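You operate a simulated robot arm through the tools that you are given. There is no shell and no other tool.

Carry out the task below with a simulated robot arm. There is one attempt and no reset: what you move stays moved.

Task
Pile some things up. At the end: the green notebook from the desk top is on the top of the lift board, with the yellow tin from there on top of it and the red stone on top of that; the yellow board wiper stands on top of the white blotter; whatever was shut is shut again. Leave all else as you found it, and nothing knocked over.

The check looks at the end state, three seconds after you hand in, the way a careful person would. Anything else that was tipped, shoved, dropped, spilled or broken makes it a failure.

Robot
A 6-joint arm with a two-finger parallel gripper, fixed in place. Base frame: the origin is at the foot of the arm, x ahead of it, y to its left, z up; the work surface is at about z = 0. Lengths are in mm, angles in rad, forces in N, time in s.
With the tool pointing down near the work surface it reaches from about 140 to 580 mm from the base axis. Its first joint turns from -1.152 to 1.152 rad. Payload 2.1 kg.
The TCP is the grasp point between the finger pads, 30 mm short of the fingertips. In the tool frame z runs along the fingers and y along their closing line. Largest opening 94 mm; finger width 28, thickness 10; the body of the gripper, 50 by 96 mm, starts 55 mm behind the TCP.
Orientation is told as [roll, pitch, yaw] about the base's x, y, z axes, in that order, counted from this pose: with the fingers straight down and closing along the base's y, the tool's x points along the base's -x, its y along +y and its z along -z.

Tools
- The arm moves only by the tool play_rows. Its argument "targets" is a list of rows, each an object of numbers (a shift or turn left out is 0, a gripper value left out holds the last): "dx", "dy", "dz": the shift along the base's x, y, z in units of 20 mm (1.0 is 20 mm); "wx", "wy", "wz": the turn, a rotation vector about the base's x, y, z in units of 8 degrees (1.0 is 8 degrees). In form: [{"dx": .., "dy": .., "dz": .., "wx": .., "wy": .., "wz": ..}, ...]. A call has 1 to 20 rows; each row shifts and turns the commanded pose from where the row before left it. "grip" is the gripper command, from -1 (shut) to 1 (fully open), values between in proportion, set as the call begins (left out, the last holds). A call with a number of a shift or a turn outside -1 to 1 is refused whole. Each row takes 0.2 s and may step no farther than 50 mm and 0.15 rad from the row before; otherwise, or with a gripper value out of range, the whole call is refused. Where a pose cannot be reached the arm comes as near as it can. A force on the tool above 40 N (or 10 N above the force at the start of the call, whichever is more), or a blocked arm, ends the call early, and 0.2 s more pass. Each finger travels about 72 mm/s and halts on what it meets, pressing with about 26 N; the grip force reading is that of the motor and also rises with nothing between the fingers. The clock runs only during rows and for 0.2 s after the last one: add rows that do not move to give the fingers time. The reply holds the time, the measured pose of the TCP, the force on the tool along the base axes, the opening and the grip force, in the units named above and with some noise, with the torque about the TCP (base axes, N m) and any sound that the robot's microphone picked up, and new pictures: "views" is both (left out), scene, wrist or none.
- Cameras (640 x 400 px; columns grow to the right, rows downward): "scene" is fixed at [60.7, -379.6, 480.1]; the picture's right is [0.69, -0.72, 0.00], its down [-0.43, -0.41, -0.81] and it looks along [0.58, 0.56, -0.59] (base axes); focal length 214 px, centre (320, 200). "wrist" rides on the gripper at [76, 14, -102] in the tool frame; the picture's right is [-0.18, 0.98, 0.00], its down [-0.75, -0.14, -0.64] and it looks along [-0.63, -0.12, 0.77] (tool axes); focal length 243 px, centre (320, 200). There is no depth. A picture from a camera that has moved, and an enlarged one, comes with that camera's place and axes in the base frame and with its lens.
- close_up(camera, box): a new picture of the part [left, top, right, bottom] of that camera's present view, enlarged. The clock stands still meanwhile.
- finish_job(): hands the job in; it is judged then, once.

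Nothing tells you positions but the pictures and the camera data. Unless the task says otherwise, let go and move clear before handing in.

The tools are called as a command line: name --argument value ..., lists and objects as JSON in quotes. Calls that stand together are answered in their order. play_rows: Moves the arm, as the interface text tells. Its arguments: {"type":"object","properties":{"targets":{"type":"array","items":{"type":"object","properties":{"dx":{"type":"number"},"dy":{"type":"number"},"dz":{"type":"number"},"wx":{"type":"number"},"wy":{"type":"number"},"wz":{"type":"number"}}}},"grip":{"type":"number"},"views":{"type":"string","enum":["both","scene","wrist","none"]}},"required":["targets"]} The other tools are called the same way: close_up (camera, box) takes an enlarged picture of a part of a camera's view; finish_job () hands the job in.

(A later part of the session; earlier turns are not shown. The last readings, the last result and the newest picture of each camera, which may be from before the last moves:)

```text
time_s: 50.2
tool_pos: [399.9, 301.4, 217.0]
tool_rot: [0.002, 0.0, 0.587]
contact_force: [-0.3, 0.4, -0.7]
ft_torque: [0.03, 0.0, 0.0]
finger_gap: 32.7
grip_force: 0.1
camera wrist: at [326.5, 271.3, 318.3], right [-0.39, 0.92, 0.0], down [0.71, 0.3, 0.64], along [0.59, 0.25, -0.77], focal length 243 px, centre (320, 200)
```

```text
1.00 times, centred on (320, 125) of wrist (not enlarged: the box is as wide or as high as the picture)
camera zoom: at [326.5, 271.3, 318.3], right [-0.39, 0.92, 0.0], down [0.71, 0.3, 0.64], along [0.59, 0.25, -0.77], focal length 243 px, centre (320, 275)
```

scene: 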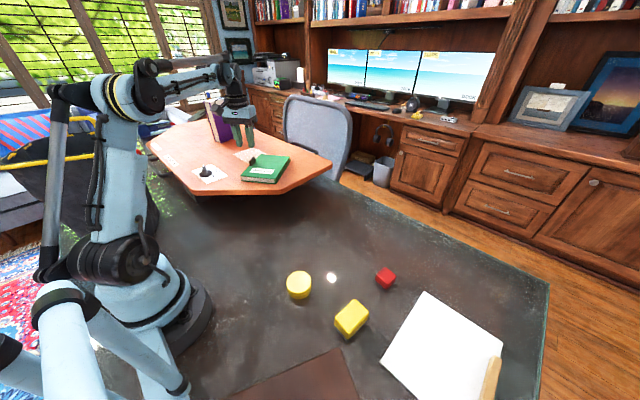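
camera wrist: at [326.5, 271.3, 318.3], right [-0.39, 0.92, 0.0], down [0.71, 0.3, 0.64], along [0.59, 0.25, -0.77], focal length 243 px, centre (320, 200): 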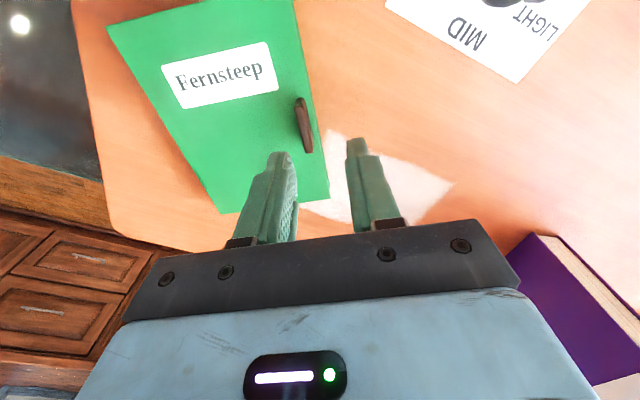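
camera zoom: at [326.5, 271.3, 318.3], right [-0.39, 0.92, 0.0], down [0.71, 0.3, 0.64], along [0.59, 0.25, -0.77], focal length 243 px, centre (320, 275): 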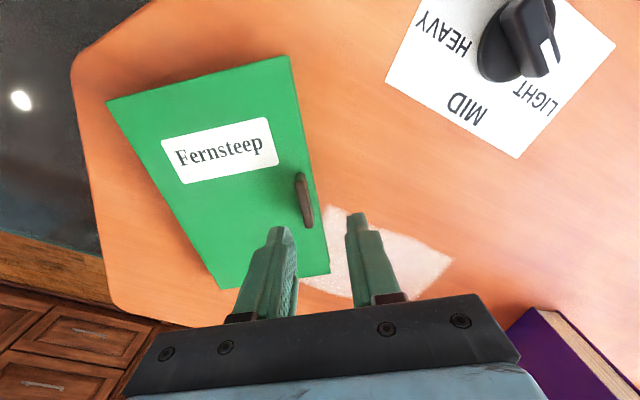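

The notebook sits flat and shut on the board, centred near (431, 250), and the board hasn't moved. Next is the round yellow tin near (237, −140); I'll move above it and look.

play_rows --targets '[{"dz": 0.8}, {"dz": 0.8, "dy": -0.5}, {"dx": -0.38, "dy": -1, "wz": -0.2}, {"dx": -0.38, "dy": -1, "wz": -0.2}, {"dx": -0.38, "dy": -1, "wz": -0.2}, {"dx": -0.38, "dy": -1, "wz": -0.2}, {"dx": -0.38, "dy": -1, "wz": -0.2}, {"dx": -0.38, "dy": -1, "wz": -0.2}, {"dx": -0.38, "dy": -1, "wz": -0.2}, {"dx": -0.38, "dy": -1, "wz": -0.2}, {"dx": -0.38, "dy": -1, "wz": -0.2}, {"dx": -0.38, "dy": -1, "wz": -0.2}, {"dx": -0.38, "dy": -1, "wz": -0.2}, {"dx": -0.38, "dy": -1, "wz": -0.2}, {"dx": -0.38, "dy": -1, "wz": -0.2}, {"dx": -0.38, "dy": -1, "wz": -0.2}, {"dx": -0.38, "dy": -1, "wz": -0.2}, {"dx": -0.38, "dy": -1, "wz": -0.2}, {"dx": -0.38, "dy": -1, "wz": -0.2}]' --views "none" --grip 0.6

play_rows --targets '[{"dx": -0.38, "dy": -1, "wz": -0.2, "dz": -0.7}, {"dx": -0.38, "dy": -1, "wz": -0.2, "dz": -0.7}, {"dx": -0.38, "dy": -1, "wz": -0.2, "dz": -0.7}, {"dx": -0.38, "dy": -1, "wz": -0.2, "dz": -0.7}, {"dx": -0.2, "dy": -0.55, "dz": -0.7}, {"dz": -0.7}, {}, {}]'

```text
time_s: 54.2
tool_pos: [271.4, -50.5, 246.8]
tool_rot: [0.002, 0.001, 0.114]
contact_force: [-0.9, 0.4, 0.9]
ft_torque: [-0.03, 0.0, 0.01]
finger_gap: 75.2
grip_force: 0.2
```

```text
time_s: 56.0
tool_pos: [235.7, -140.2, 163.1]
tool_rot: [0.003, 0.0, -0.001]
contact_force: [1.2, -0.7, -0.3]
ft_torque: [0.0, -0.01, 0.02]
finger_gap: 75.0
grip_force: 0.0
camera wrist: at [157.7, -126.3, 266.0], right [0.18, 0.98, 0.0], down [0.75, -0.14, 0.64], along [0.63, -0.12, -0.77], focal length 243 px, centre (320, 200)
```

scene: 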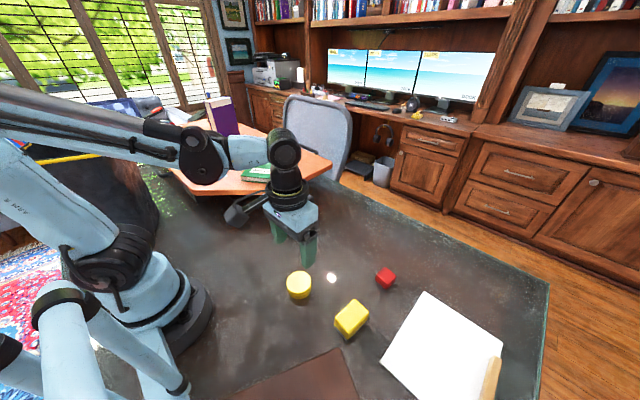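
wrist: 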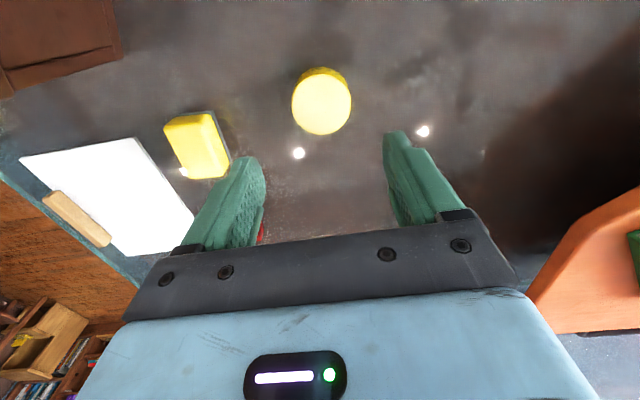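

close_up --camera "wrist" --box '[270, 50, 370, 150]'

close_up --camera "scene" --box '[270, 250, 400, 350]'

close_up --camera "wrist" --box '[0, 90, 280, 270]'

```text
4.00 times, centred on (320, 100) of wrist
camera zoom: at [157.7, -126.3, 266.0], right [0.18, 0.98, 0.0], down [0.75, -0.14, 0.64], along [0.63, -0.12, -0.77], focal length 970 px, centre (320, 600)
```

zoom: 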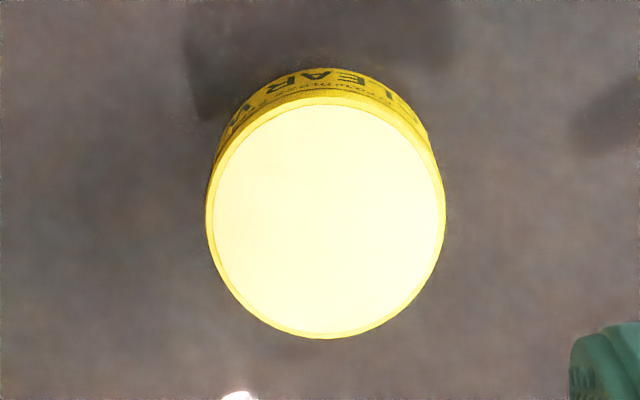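

```text
4.00 times, centred on (335, 300) of scene
camera zoom: at [60.6, -379.6, 480.1], right [0.69, -0.72, 0.0], down [-0.43, -0.41, -0.81], along [0.58, 0.56, -0.59], focal length 858 px, centre (260, -200)
```

zoom: 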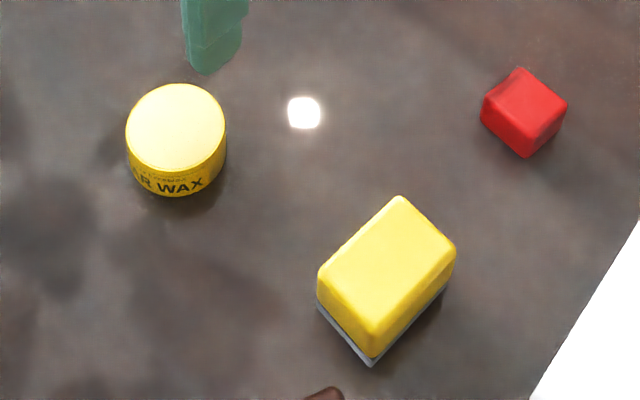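

```text
2.22 times, centred on (140, 180) of wrist
camera zoom: at [157.7, -126.3, 266.0], right [0.18, 0.98, 0.0], down [0.75, -0.14, 0.64], along [0.63, -0.12, -0.77], focal length 539 px, centre (720, 244)
```

zoom: 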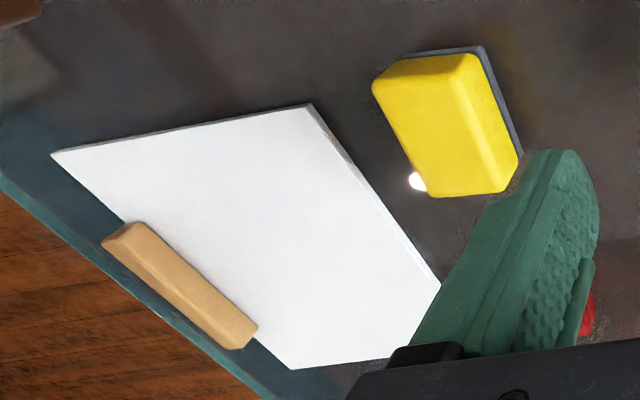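

The tin ("wax", about 57 mm across, roughly 26–30 mm high) is centred at about (236, −140), right under the gripper. I'll turn the fingers slightly and go down above it to check.

play_rows --targets '[{"dz": -0.9, "wz": -0.45}, {"dz": -0.9, "wz": -0.45}, {"dz": -0.9, "wz": -0.45}, {"dz": -0.9, "wz": -0.45}, {"dz": -0.9}, {}, {}]'

close_up --camera "scene" --box '[250, 220, 370, 320]'

```text
time_s: 57.6
tool_pos: [235.5, -139.9, 74.0]
tool_rot: [0.0, 0.001, -0.251]
contact_force: [-0.8, -0.3, 0.6]
ft_torque: [0.01, 0.0, -0.01]
finger_gap: 75.2
grip_force: 0.0
camera wrist: at [164.1, -106.7, 175.8], right [0.42, 0.91, 0.0], down [0.69, -0.32, 0.64], along [0.58, -0.27, -0.77], focal length 243 px, centre (320, 200)
```

scene: 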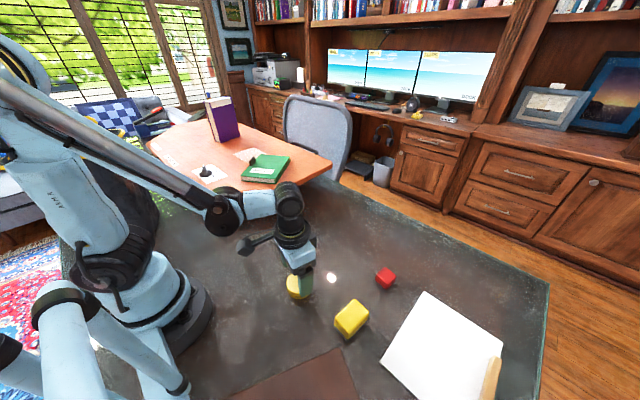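
wrist: 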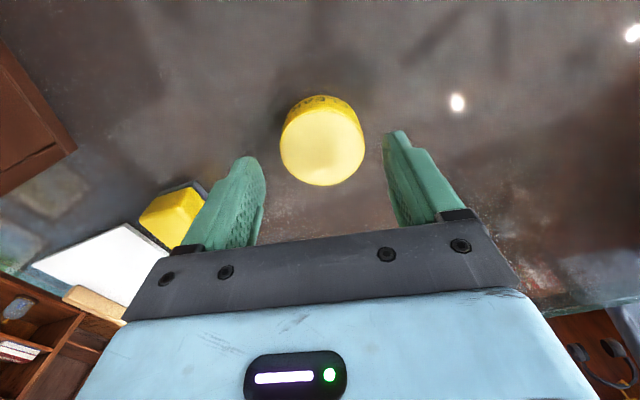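

```text
4.00 times, centred on (310, 270) of scene
camera zoom: at [60.6, -379.6, 480.1], right [0.69, -0.72, 0.0], down [-0.43, -0.41, -0.81], along [0.58, 0.56, -0.59], focal length 858 px, centre (360, -80)
```

zoom: 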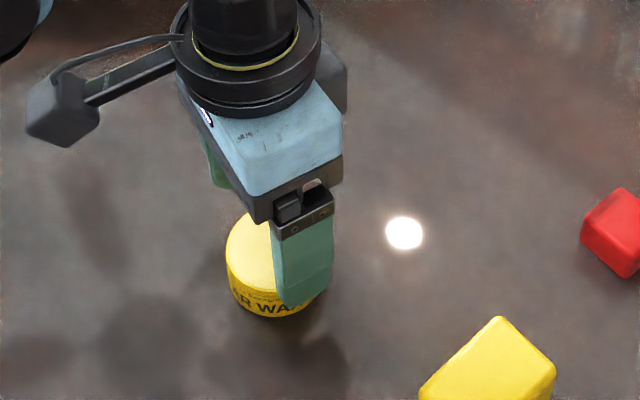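

Well centred. Lowering to z≈35 (tips about 5 mm above the desk) and closing on the tin.

play_rows --targets '[{"dy": 0.05, "dz": -0.7}, {"dz": -0.7}, {"dz": -0.5}, {}]' --views "none"

play_rows --targets '[{}, {}, {}, {}]' --grip -1

```text
time_s: 58.6
tool_pos: [235.8, -138.5, 34.4]
tool_rot: [0.002, -0.002, -0.251]
contact_force: [-0.2, 0.6, -0.4]
ft_torque: [-0.02, 0.01, 0.0]
finger_gap: 75.0
grip_force: 0.0
```

```text
time_s: 59.6
tool_pos: [235.7, -138.8, 34.6]
tool_rot: [0.001, 0.001, -0.252]
contact_force: [0.1, 0.2, 0.7]
ft_torque: [-0.03, -0.01, 0.01]
finger_gap: 57.6
grip_force: 25.9
camera wrist: at [163.9, -105.1, 137.5], right [0.42, 0.91, 0.0], down [0.69, -0.32, 0.64], along [0.58, -0.27, -0.77], focal length 243 px, centre (320, 200)
```

scene: 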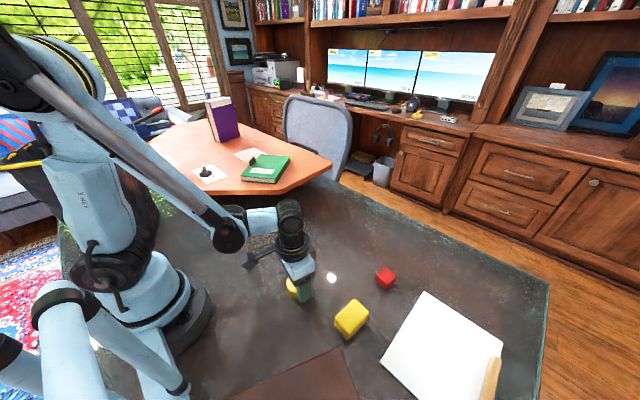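
wrist: 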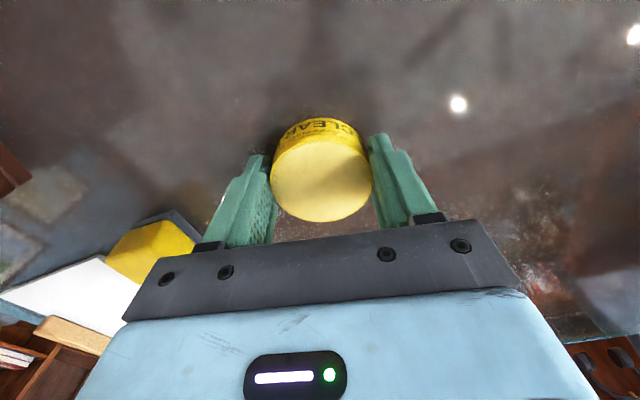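

The tin is gripped (57.6 mm). I'll lift it gently and check it.

play_rows --targets '[{"dz": 0.2}, {"dz": 0.4}, {"dz": 0.7}, {"dz": 0.9}, {"dz": 0.9}, {"dz": 0.9}, {"dz": 0.9}, {"dz": 0.9}, {"dz": 0.9}, {"dz": 0.9}, {"dz": 0.9}, {"dz": 0.6}, {}]'

```text
time_s: 62.4
tool_pos: [236.1, -138.8, 217.4]
tool_rot: [0.002, 0.001, -0.251]
contact_force: [-0.4, -0.3, -0.8]
ft_torque: [0.04, 0.02, 0.03]
finger_gap: 57.5
grip_force: 25.7
camera wrist: at [163.9, -105.3, 320.0], right [0.42, 0.91, 0.0], down [0.69, -0.32, 0.64], along [0.58, -0.27, -0.77], focal length 243 px, centre (320, 200)
```

scene: 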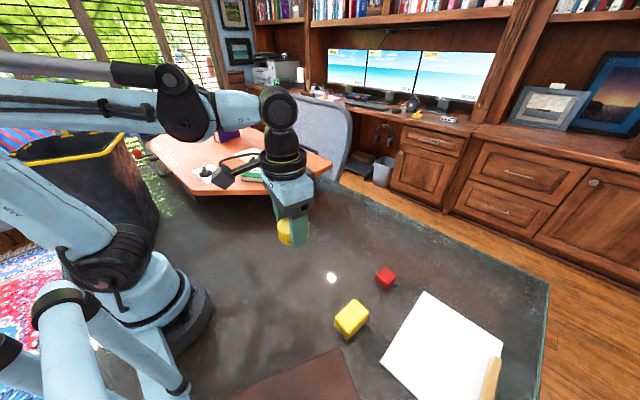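
wrist: 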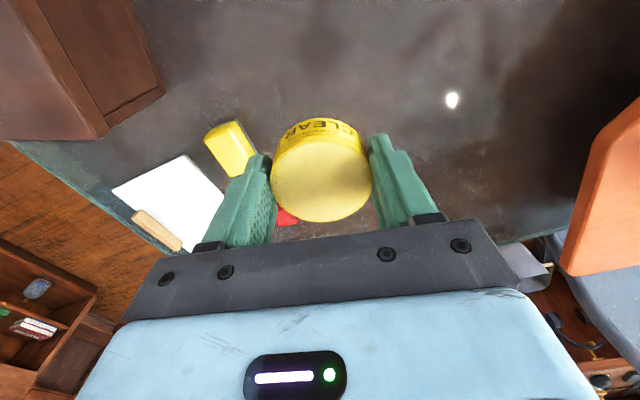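

The tin is up, held level. Moving it over the notebook.

play_rows --targets '[{"dx": 0.26, "dy": 0.5}, {"dx": 0.47, "dy": 0.9}, {"dx": 0.521, "dy": 1}, {"dx": 0.521, "dy": 1}, {"dx": 0.521, "dy": 1}, {"dx": 0.521, "dy": 1}, {"dx": 0.521, "dy": 1}, {"dx": 0.521, "dy": 1}, {"dx": 0.521, "dy": 1}, {"dx": 0.521, "dy": 1}, {"dx": 0.521, "dy": 1}, {"dx": 0.521, "dy": 1}, {"dx": 0.521, "dy": 1}, {"dx": 0.521, "dy": 1}, {"dx": 0.521, "dy": 1}, {"dx": 0.521, "dy": 1}, {"dx": 0.521, "dy": 1}, {"dx": 0.521, "dy": 1}, {"dx": 0.521, "dy": 1}, {"dx": 0.365, "dy": 0.7}]' --views "none"

play_rows --targets '[{}, {}]'

close_up --camera "scene" --box '[200, 100, 340, 200]'

```text
time_s: 66.6
tool_pos: [435.7, 245.4, 217.0]
tool_rot: [0.002, 0.001, -0.25]
contact_force: [0.5, 0.2, -0.9]
ft_torque: [0.01, 0.02, -0.03]
finger_gap: 57.7
grip_force: 26.3
```

```text
time_s: 67.2
tool_pos: [435.5, 243.1, 216.4]
tool_rot: [0.003, 0.0, -0.252]
contact_force: [-0.2, 0.4, -0.8]
ft_torque: [-0.01, -0.01, -0.01]
finger_gap: 57.5
grip_force: 25.9
camera wrist: at [364.0, 277.3, 319.0], right [0.42, 0.91, 0.0], down [0.69, -0.32, 0.64], along [0.58, -0.27, -0.77], focal length 243 px, centre (320, 200)
```

scene: 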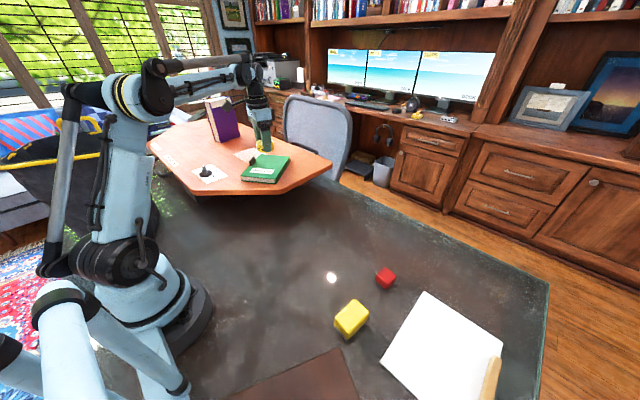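
wrist: 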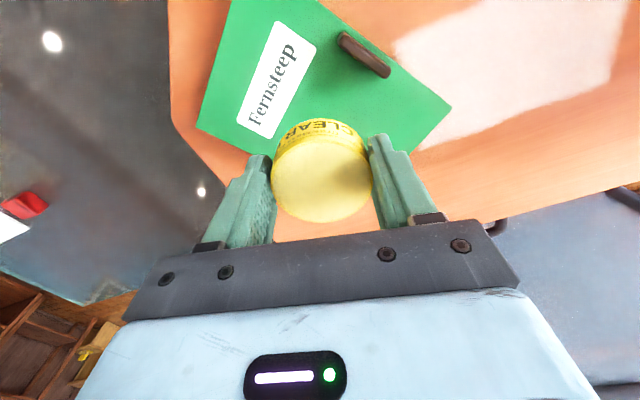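

```text
4.00 times, centred on (270, 150) of scene
camera zoom: at [60.7, -379.6, 480.1], right [0.69, -0.72, 0.0], down [-0.43, -0.41, -0.81], along [0.58, 0.56, -0.59], focal length 858 px, centre (520, 400)
```

zoom: 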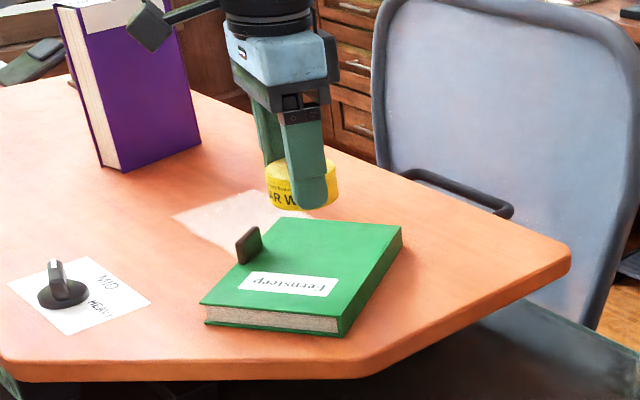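

The tin's landing point is at the notebook's centre, clear of the fin. Lowering to just above, then in small steps.

play_rows --targets '[{"dz": -0.5}, {"dz": -0.7}, {"dz": -0.7}, {"dz": -0.4}, {"dz": -0.2}, {}]' --views "none"

play_rows --targets '[{"dz": -0.15}, {"dz": -0.1}, {}]' --views "none"

close_up --camera "scene" --box '[220, 120, 320, 200]'

```text
time_s: 68.6
tool_pos: [436.7, 243.2, 168.3]
tool_rot: [0.002, 0.0, -0.251]
contact_force: [0.0, -0.6, -1.9]
ft_torque: [-0.03, -0.01, 0.0]
finger_gap: 57.6
grip_force: 26.6
```

```text
time_s: 69.4
tool_pos: [435.8, 243.8, 161.3]
tool_rot: [0.003, 0.0, -0.251]
contact_force: [-0.5, 0.8, 0.1]
ft_torque: [-0.01, 0.03, 0.01]
finger_gap: 57.7
grip_force: 25.5
```

```text
5.00 times, centred on (270, 160) of scene
camera zoom: at [60.7, -379.6, 480.1], right [0.69, -0.72, 0.0], down [-0.43, -0.41, -0.81], along [0.58, 0.56, -0.59], focal length 1072 px, centre (570, 400)
```

zoom: 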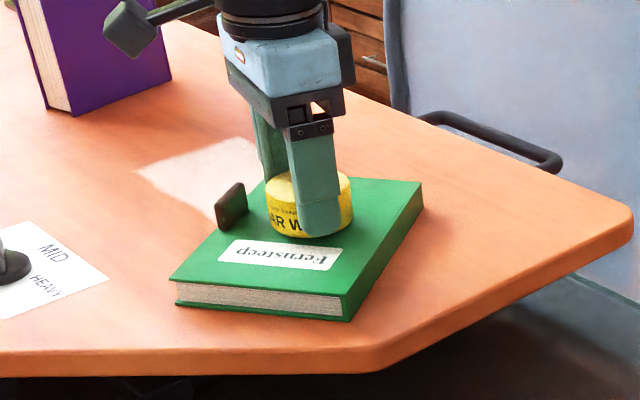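

Nearly touching. Small steps until the notebook takes the load.

play_rows --targets '[{"dz": -0.08}, {}]' --views "none"

play_rows --targets '[{"dz": -0.06}, {}]' --views "none"

play_rows --targets '[{"dz": -0.05}, {}]' --views "none"

```text
time_s: 70.0
tool_pos: [435.5, 243.3, 161.1]
tool_rot: [0.002, 0.001, -0.251]
contact_force: [-0.6, 0.0, 0.3]
ft_torque: [-0.02, -0.02, 0.03]
finger_gap: 57.7
grip_force: 26.1
```

```text
time_s: 70.6
tool_pos: [435.2, 243.2, 159.5]
tool_rot: [0.002, -0.001, -0.252]
contact_force: [-0.4, 0.4, -0.7]
ft_torque: [-0.02, -0.03, 0.01]
finger_gap: 57.9
grip_force: 25.7
```

```text
time_s: 71.2
tool_pos: [434.5, 242.3, 158.3]
tool_rot: [0.002, 0.0, -0.252]
contact_force: [0.2, -0.1, -0.9]
ft_torque: [-0.01, 0.0, 0.01]
finger_gap: 57.7
grip_force: 27.0
```

play_rows --targets '[{"dz": -0.05}, {}]' --views "none"

play_rows --targets '[{"dz": -0.05}, {}]' --views "none"

close_up --camera "scene" --box '[240, 130, 300, 180]'

```text
time_s: 71.8
tool_pos: [435.1, 242.7, 157.3]
tool_rot: [0.003, 0.001, -0.251]
contact_force: [-0.3, -0.1, -1.7]
ft_torque: [0.01, 0.0, 0.0]
finger_gap: 57.5
grip_force: 26.2
```

```text
time_s: 72.4
tool_pos: [435.2, 243.5, 157.2]
tool_rot: [0.002, 0.0, -0.25]
contact_force: [-1.3, 0.2, 13.8]
ft_torque: [-0.13, -0.04, -0.03]
finger_gap: 57.7
grip_force: 26.0
```

```text
8.00 times, centred on (270, 155) of scene
camera zoom: at [60.6, -379.6, 480.1], right [0.69, -0.72, 0.0], down [-0.43, -0.41, -0.81], along [0.58, 0.56, -0.59], focal length 1716 px, centre (720, 560)
```

zoom: 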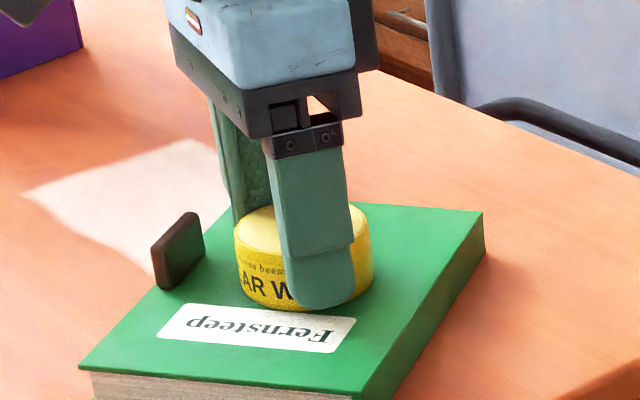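

The tin is down on the notebook (14 N). Opening to 72 mm and rising straight up.

play_rows --targets '[{}, {}, {}, {"dz": 0.3}, {"dz": 0.6}, {"dz": 0.9}, {"dz": 0.9}, {"dz": 0.9}, {}]' --grip 0.53

close_up --camera "scene" --box '[200, 110, 330, 200]'

```text
time_s: 74.4
tool_pos: [436.8, 241.8, 228.8]
tool_rot: [0.002, 0.001, -0.251]
contact_force: [0.9, -0.9, -1.0]
ft_torque: [0.0, 0.0, 0.03]
finger_gap: 72.2
grip_force: 0.1
camera wrist: at [364.5, 275.5, 331.4], right [0.42, 0.91, 0.0], down [0.69, -0.32, 0.64], along [0.58, -0.27, -0.77], focal length 243 px, centre (320, 200)
```

scene: 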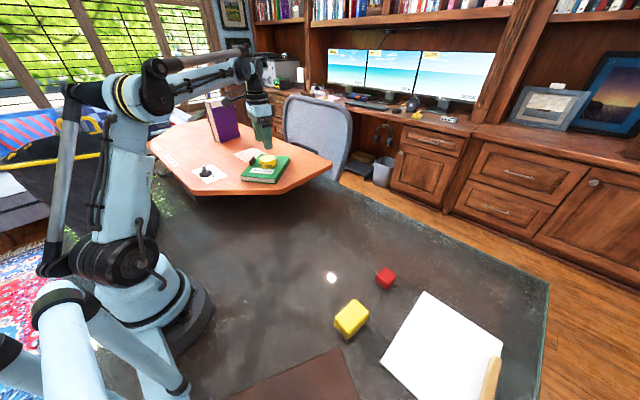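
wrist: 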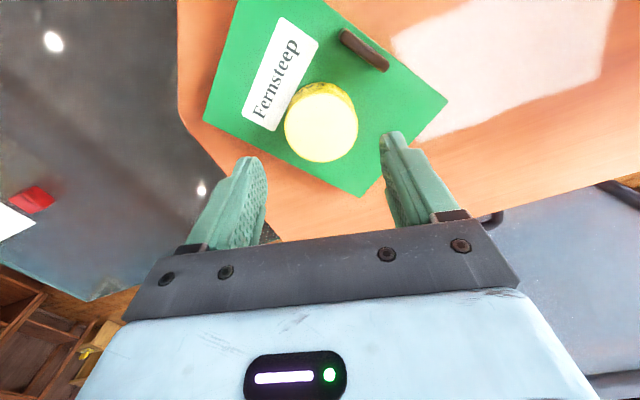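

```text
4.44 times, centred on (265, 155) of scene
camera zoom: at [60.7, -379.6, 480.1], right [0.69, -0.72, 0.0], down [-0.43, -0.41, -0.81], along [0.58, 0.56, -0.59], focal length 953 px, centre (564, 400)
```

zoom: 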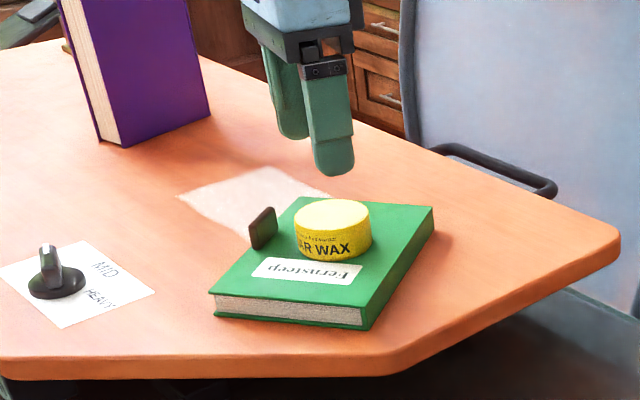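

The tin sits on the notebook and the board is unmoved. Now to the red stone near (395, −278): moving above it for a look.

play_rows --targets '[{"dx": -0.05, "dy": -0.5, "dz": 0.3}, {"dx": -0.08, "dy": -0.9}, {"dx": -0.08, "dy": -1}, {"dx": -0.08, "dy": -1}, {"dx": -0.08, "dy": -1}, {"dx": -0.08, "dy": -1}, {"dx": -0.08, "dy": -1}, {"dx": -0.08, "dy": -1}, {"dx": -0.08, "dy": -1}, {"dx": -0.08, "dy": -1}, {"dx": -0.08, "dy": -1}, {"dx": -0.08, "dy": -1}, {"dx": -0.08, "dy": -1}, {"dx": -0.08, "dy": -1}, {"dx": -0.08, "dy": -1}, {"dx": -0.08, "dy": -1}, {"dx": -0.08, "dy": -1}, {"dx": -0.08, "dy": -1}, {"dx": -0.08, "dy": -1}, {"dx": -0.08, "dy": -1}]' --views "none" --grip 0.3

play_rows --targets '[{"dx": -0.08, "dy": -1, "dz": -0.7}, {"dx": -0.08, "dy": -1, "dz": -0.7}, {"dx": -0.08, "dy": -1, "dz": -0.7}, {"dx": -0.08, "dy": -1, "dz": -0.7}, {"dx": -0.08, "dy": -1, "dz": -0.7}, {"dx": -0.08, "dy": -1, "dz": -0.7}, {"dx": -0.05, "dy": -0.6, "dz": -0.3}, {}, {}]'

```text
time_s: 78.6
tool_pos: [404.8, -145.6, 234.3]
tool_rot: [0.002, 0.002, -0.251]
contact_force: [0.5, 0.1, -0.3]
ft_torque: [-0.03, -0.05, 0.02]
finger_gap: 61.0
grip_force: 0.1
```

```text
time_s: 80.6
tool_pos: [392.8, -277.3, 145.3]
tool_rot: [0.001, 0.0, -0.25]
contact_force: [-0.3, 0.6, 0.8]
ft_torque: [-0.01, 0.02, 0.03]
finger_gap: 61.0
grip_force: 0.0
camera wrist: at [320.9, -244.2, 247.4], right [0.42, 0.91, 0.0], down [0.69, -0.32, 0.64], along [0.58, -0.27, -0.77], focal length 243 px, centre (320, 200)
```

scene: 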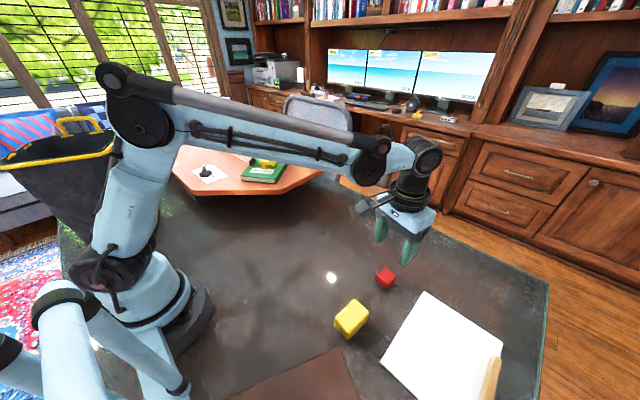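
wrist: 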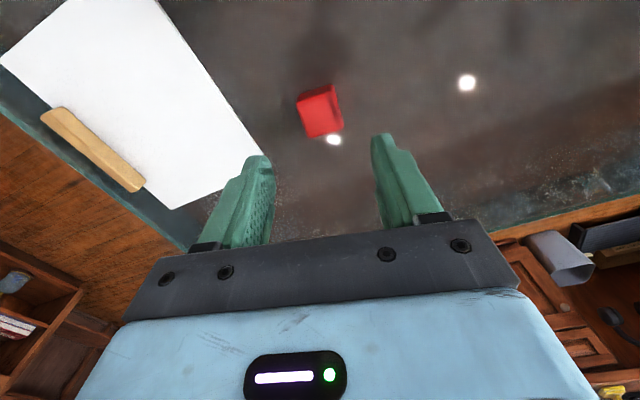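

close_up --camera "wrist" --box '[270, 60, 370, 160]'

close_up --camera "scene" --box '[360, 255, 420, 300]'

close_up --camera "wrist" --box '[0, 0, 280, 220]'

```text
4.00 times, centred on (320, 110) of wrist
camera zoom: at [320.9, -244.2, 247.4], right [0.42, 0.91, 0.0], down [0.69, -0.32, 0.64], along [0.58, -0.27, -0.77], focal length 970 px, centre (320, 560)
```

zoom: 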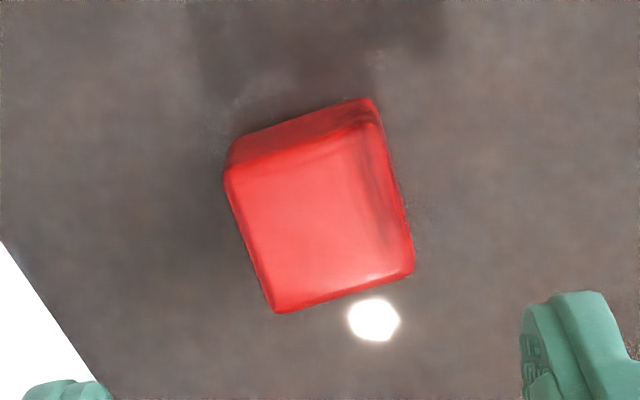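

```text
8.89 times, centred on (390, 278) of scene
camera zoom: at [60.6, -379.6, 480.1], right [0.69, -0.72, 0.0], down [-0.43, -0.41, -0.81], along [0.58, 0.56, -0.59], focal length 1906 px, centre (-302, -489)
```

zoom: 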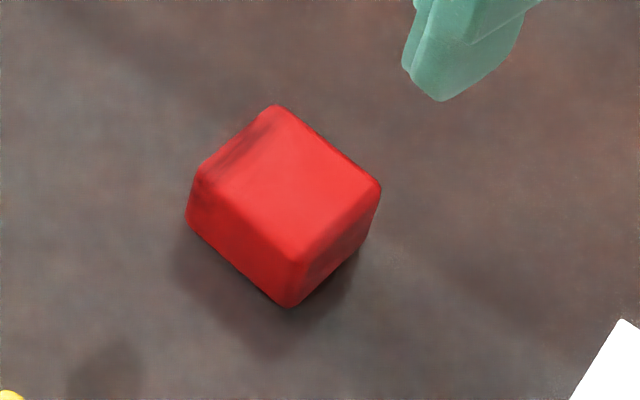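

```text
1.82 times, centred on (140, 110) of wrist
camera zoom: at [320.9, -244.2, 247.4], right [0.42, 0.91, 0.0], down [0.69, -0.32, 0.64], along [0.58, -0.27, -0.77], focal length 441 px, centre (647, 364)
```

zoom: 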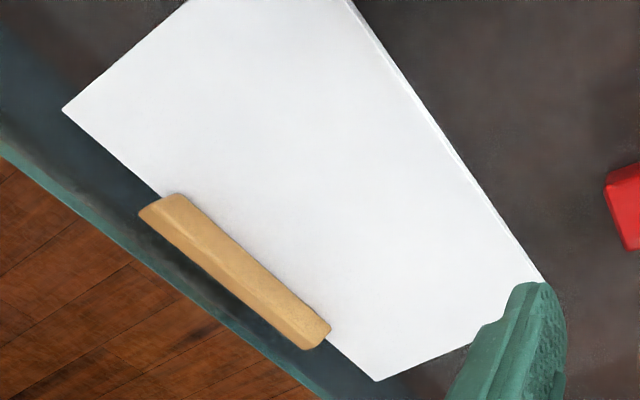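

The red stone is a rounded block of about 33 mm at (396, −279), turned about −7°. I'll align and go down over it.

play_rows --targets '[{"dx": 0.1, "dy": -0.05, "dz": -0.8, "wz": 0.43}, {"dx": 0.06, "dy": -0.04, "dz": -0.8, "wz": 0.43}, {"dz": -0.8}, {"dz": -0.8}, {}, {}]'

close_up --camera "wrist" --box '[230, 80, 410, 220]'

```text
time_s: 82.0
tool_pos: [396.0, -279.6, 80.5]
tool_rot: [0.002, 0.0, -0.13]
contact_force: [0.4, -0.6, -0.4]
ft_torque: [0.0, 0.03, 0.03]
finger_gap: 60.9
grip_force: 0.0
camera wrist: at [321.1, -255.0, 182.7], right [0.31, 0.95, 0.0], down [0.73, -0.24, 0.64], along [0.61, -0.2, -0.77], focal length 243 px, centre (320, 200)
```

scene: 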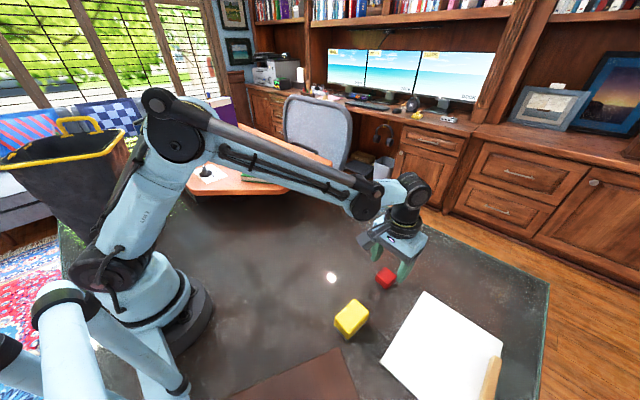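
wrist: 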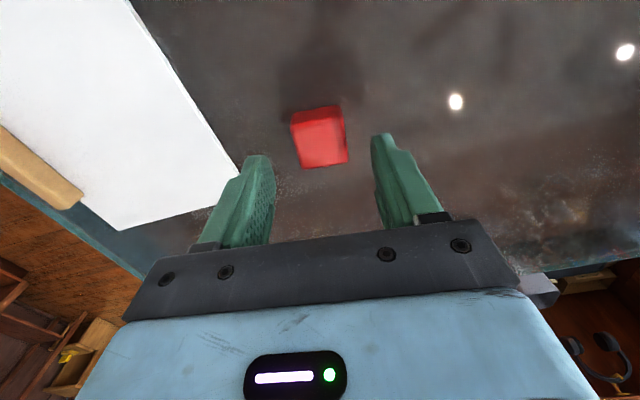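

```text
2.86 times, centred on (320, 150) of wrist
camera zoom: at [321.1, -255.0, 182.7], right [0.31, 0.95, 0.0], down [0.73, -0.24, 0.64], along [0.61, -0.2, -0.77], focal length 693 px, centre (320, 343)
```

zoom: 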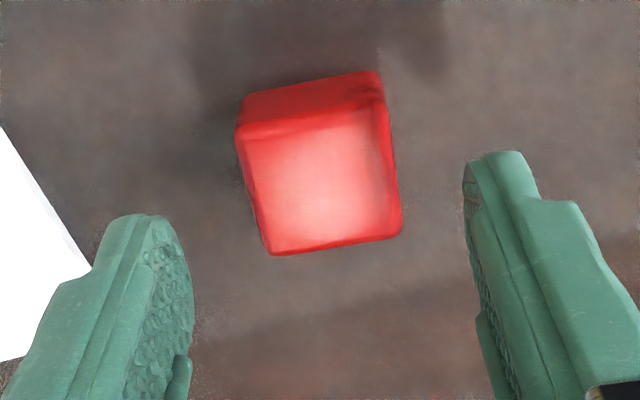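

Aligned and centred. Lowering to z≈37 and closing on the stone.

play_rows --targets '[{"dx": -0.03, "dy": 0.05, "dz": -0.7}, {"dz": -0.7}, {"dz": -0.5}, {"dz": -0.27}, {}]' --views "none"

play_rows --targets '[{}, {}, {}, {}]' --grip -1

```text
time_s: 83.2
tool_pos: [395.8, -279.8, 36.5]
tool_rot: [0.001, 0.0, -0.131]
contact_force: [0.1, 0.3, 0.2]
ft_torque: [0.04, 0.02, 0.03]
finger_gap: 61.0
grip_force: 0.0
```

```text
time_s: 84.2
tool_pos: [396.8, -277.3, 37.3]
tool_rot: [0.001, -0.001, -0.13]
contact_force: [0.0, 0.4, -1.0]
ft_torque: [0.01, 0.01, 0.0]
finger_gap: 37.5
grip_force: 25.9
camera wrist: at [320.5, -253.8, 139.5], right [0.31, 0.95, 0.0], down [0.73, -0.24, 0.64], along [0.61, -0.2, -0.77], focal length 243 px, centre (320, 200)
```

scene: 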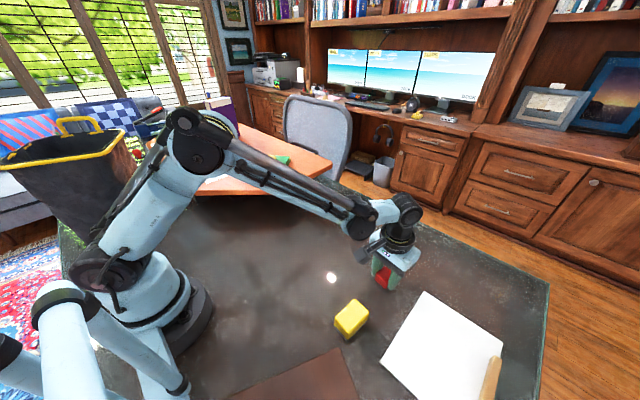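
wrist: 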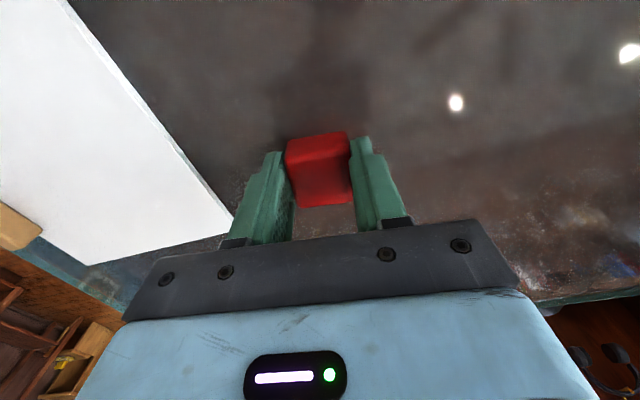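

Stone gripped (37.5 mm). Lifting it slowly to z≈235.

play_rows --targets '[{"dz": 0.2}, {"dz": 0.4}, {"dz": 0.7}, {"dz": 0.9}, {"dz": 0.9}, {"dz": 0.9}, {"dz": 0.9}, {"dz": 0.9}, {"dz": 0.9}, {"dz": 0.9}, {"dz": 0.9}, {"dz": 0.9}, {"dz": 0.5}, {}]'

close_up --camera "wrist" --box '[230, 80, 410, 220]'

```text
time_s: 87.2
tool_pos: [396.2, -278.6, 235.6]
tool_rot: [0.002, 0.0, -0.13]
contact_force: [-0.3, 1.0, -1.8]
ft_torque: [-0.01, -0.03, -0.01]
finger_gap: 37.0
grip_force: 26.1
camera wrist: at [320.8, -253.9, 337.4], right [0.31, 0.95, 0.0], down [0.73, -0.24, 0.64], along [0.61, -0.2, -0.77], focal length 243 px, centre (320, 200)
```

scene: 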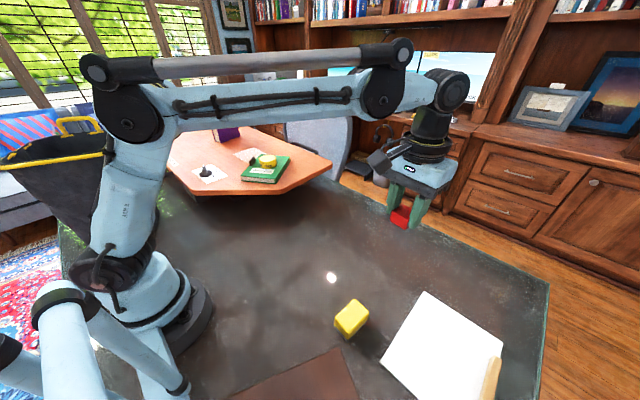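
wrist: 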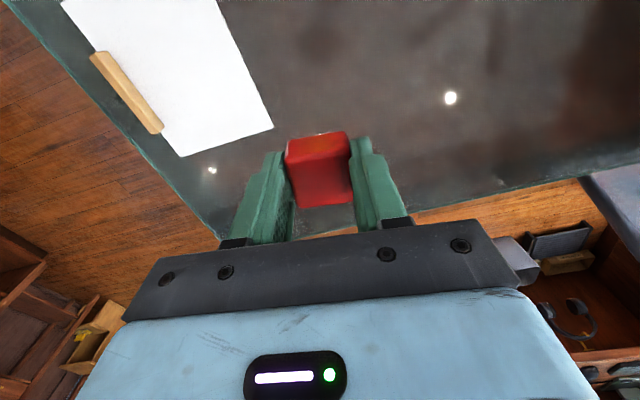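

```text
2.86 times, centred on (320, 150) of wrist
camera zoom: at [320.8, -253.9, 337.4], right [0.31, 0.95, 0.0], down [0.73, -0.24, 0.64], along [0.61, -0.2, -0.77], focal length 693 px, centre (320, 343)
```

zoom: 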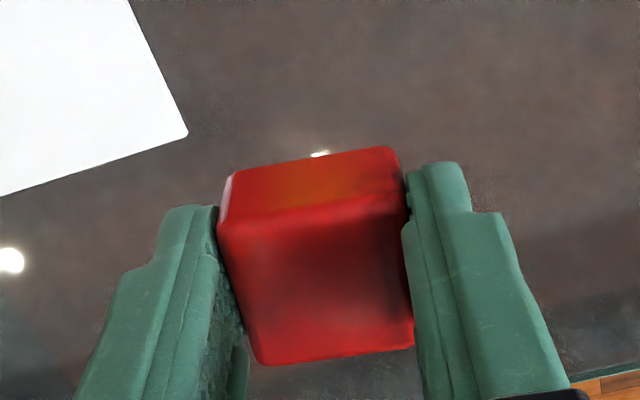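

The stone is held squarely. Moving it over to above the tin.

play_rows --targets '[{"dx": 0.04, "dy": 0.5}, {"dx": 0.07, "dy": 0.9}, {"dx": 0.075, "dy": 1}, {"dx": 0.075, "dy": 1}, {"dx": 0.075, "dy": 1}, {"dx": 0.075, "dy": 1}, {"dx": 0.075, "dy": 1}, {"dx": 0.075, "dy": 1}, {"dx": 0.075, "dy": 1}, {"dx": 0.075, "dy": 1}, {"dx": 0.075, "dy": 1}, {"dx": 0.075, "dy": 1}, {"dx": 0.075, "dy": 1}, {"dx": 0.075, "dy": 1}, {"dx": 0.075, "dy": 1}, {"dx": 0.075, "dy": 1}, {"dx": 0.075, "dy": 1}, {"dx": 0.075, "dy": 1}, {"dx": 0.075, "dy": 1}, {"dx": 0.075, "dy": 1}]' --views "none"

play_rows --targets '[{"dx": 0.075, "dy": 1}, {"dx": 0.075, "dy": 1}, {"dx": 0.075, "dy": 1}, {"dx": 0.075, "dy": 1}, {"dx": 0.075, "dy": 1}, {"dx": 0.075, "dy": 1}, {"dx": 0.04, "dy": 0.5}, {"dy": 0.2}, {}, {}]'

close_up --camera "scene" --box '[210, 100, 330, 200]'

close_up --camera "wrist" --box '[210, 20, 430, 220]'

```text
time_s: 91.4
tool_pos: [424.5, 109.1, 235.2]
tool_rot: [0.002, 0.0, -0.133]
contact_force: [0.8, -0.4, -0.3]
ft_torque: [-0.01, -0.01, -0.02]
finger_gap: 37.5
grip_force: 26.0
```

```text
time_s: 93.6
tool_pos: [434.8, 243.0, 235.1]
tool_rot: [0.002, 0.001, -0.131]
contact_force: [1.3, 1.4, -1.4]
ft_torque: [0.01, 0.03, 0.01]
finger_gap: 37.4
grip_force: 25.8
camera wrist: at [360.1, 267.9, 338.0], right [0.31, 0.95, 0.0], down [0.73, -0.24, 0.64], along [0.61, -0.2, -0.77], focal length 243 px, centre (320, 200)
```

scene: 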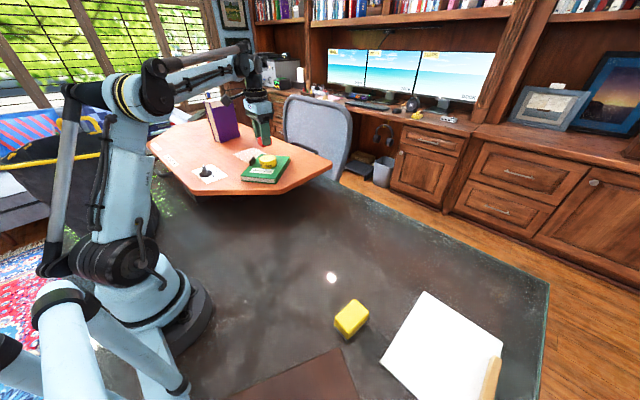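
wrist: 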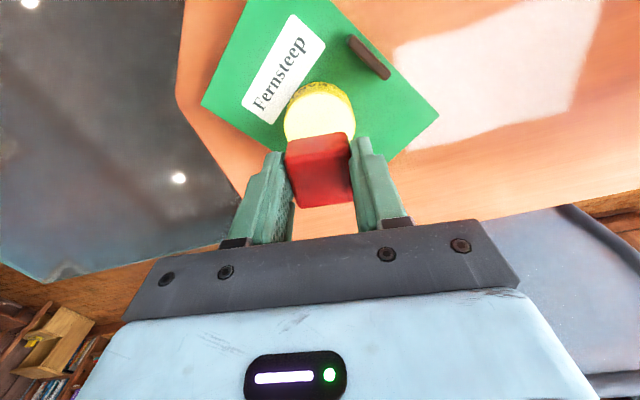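

```text
4.00 times, centred on (270, 150) of scene
camera zoom: at [60.7, -379.6, 480.1], right [0.69, -0.72, 0.0], down [-0.43, -0.41, -0.81], along [0.58, 0.56, -0.59], focal length 858 px, centre (520, 400)
```

zoom: 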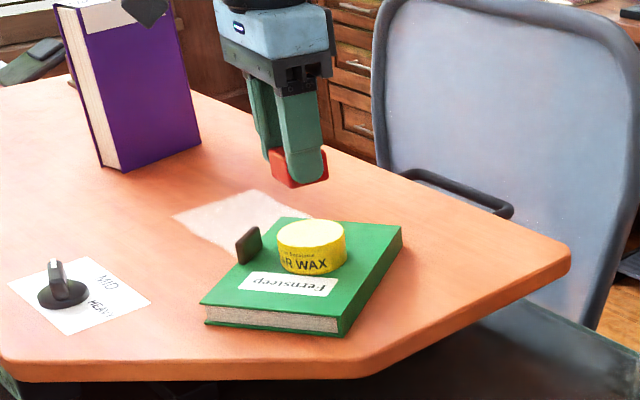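

```text
2.00 times, centred on (320, 120) of wrist
camera zoom: at [360.1, 267.9, 338.0], right [0.31, 0.95, 0.0], down [0.73, -0.24, 0.64], along [0.61, -0.2, -0.77], focal length 485 px, centre (320, 360)
```

zoom: 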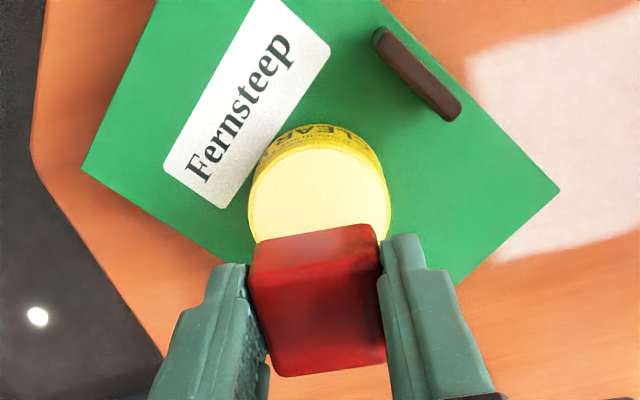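

The tin top is right beneath the stone. Lowering to just above it, then creeping to contact.

play_rows --targets '[{"dz": -0.4}, {"dz": -0.6}, {"dz": -0.5}, {"dz": -0.3}, {}]' --views "none"

close_up --camera "scene" --box '[240, 120, 300, 180]'

```text
time_s: 94.8
tool_pos: [434.9, 243.8, 198.8]
tool_rot: [0.001, -0.001, -0.132]
contact_force: [1.5, -0.2, -1.8]
ft_torque: [-0.03, 0.01, -0.01]
finger_gap: 37.2
grip_force: 26.3
```

```text
6.67 times, centred on (270, 150) of scene
camera zoom: at [60.7, -379.6, 480.1], right [0.69, -0.72, 0.0], down [-0.43, -0.41, -0.81], along [0.58, 0.56, -0.59], focal length 1430 px, centre (653, 533)
```

zoom: 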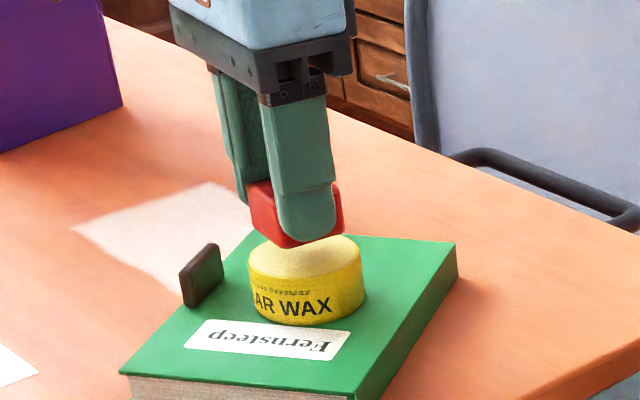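

play_rows --targets '[{"dz": -0.15}, {"dz": -0.1}, {}]' --views "none"

play_rows --targets '[{"dz": -0.1}, {}]' --views "none"

play_rows --targets '[{"dz": -0.07}, {}]' --views "none"

```text
time_s: 95.6
tool_pos: [434.3, 243.3, 194.6]
tool_rot: [0.002, 0.0, -0.132]
contact_force: [0.0, 0.2, -0.6]
ft_torque: [-0.02, 0.0, -0.03]
finger_gap: 37.3
grip_force: 26.3
```

```text
time_s: 96.2
tool_pos: [435.2, 243.0, 192.8]
tool_rot: [0.001, 0.0, -0.131]
contact_force: [-0.3, 0.8, -0.2]
ft_torque: [-0.03, -0.01, 0.0]
finger_gap: 37.2
grip_force: 26.3
```

```text
time_s: 96.8
tool_pos: [434.6, 244.1, 192.0]
tool_rot: [0.003, 0.0, -0.131]
contact_force: [-0.3, -0.4, -0.6]
ft_torque: [0.01, -0.01, -0.01]
finger_gap: 37.5
grip_force: 26.2
```

No contact yet; continuing with 1 mm steps.

play_rows --targets '[{"dz": -0.06}, {}]' --views "none"

play_rows --targets '[{"dz": -0.05}, {}]' --views "none"

close_up --camera "scene" --box '[240, 120, 300, 180]'

```text
time_s: 97.4
tool_pos: [435.3, 243.7, 189.6]
tool_rot: [0.004, 0.0, -0.131]
contact_force: [-0.8, 0.2, 0.2]
ft_torque: [-0.05, 0.01, 0.0]
finger_gap: 36.9
grip_force: 26.0
```

```text
time_s: 98.0
tool_pos: [434.1, 243.7, 188.7]
tool_rot: [0.003, 0.001, -0.129]
contact_force: [-0.6, -0.1, -0.1]
ft_torque: [-0.01, -0.04, -0.03]
finger_gap: 37.3
grip_force: 26.5
```

```text
6.67 times, centred on (270, 150) of scene
camera zoom: at [60.7, -379.6, 480.1], right [0.69, -0.72, 0.0], down [-0.43, -0.41, -0.81], along [0.58, 0.56, -0.59], focal length 1430 px, centre (653, 533)
```

zoom: 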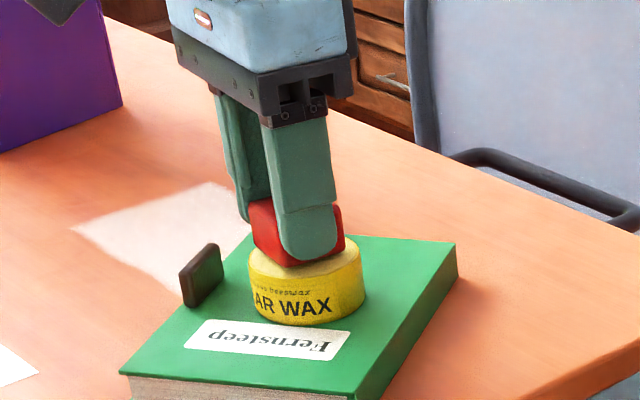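

play_rows --targets '[{"dz": -0.05}, {}]' --views "none"

play_rows --targets '[{"dz": -0.05}, {}]' --views "none"

close_up --camera "scene" --box '[240, 120, 300, 180]'

```text
time_s: 98.6
tool_pos: [434.9, 244.3, 188.3]
tool_rot: [0.004, 0.0, -0.132]
contact_force: [0.6, -0.7, -1.2]
ft_torque: [0.0, 0.02, -0.01]
finger_gap: 37.2
grip_force: 25.6
```

```text
time_s: 99.2
tool_pos: [434.7, 245.4, 187.2]
tool_rot: [0.003, -0.002, -0.131]
contact_force: [-0.3, -0.7, 16.6]
ft_torque: [-0.06, -0.05, 0.01]
finger_gap: 37.2
grip_force: 26.1
```

```text
6.67 times, centred on (270, 150) of scene
camera zoom: at [60.6, -379.6, 480.1], right [0.69, -0.72, 0.0], down [-0.43, -0.41, -0.81], along [0.58, 0.56, -0.59], focal length 1430 px, centre (653, 533)
```

zoom: 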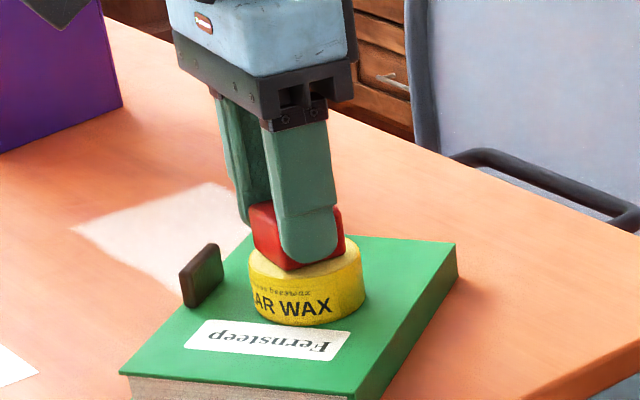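

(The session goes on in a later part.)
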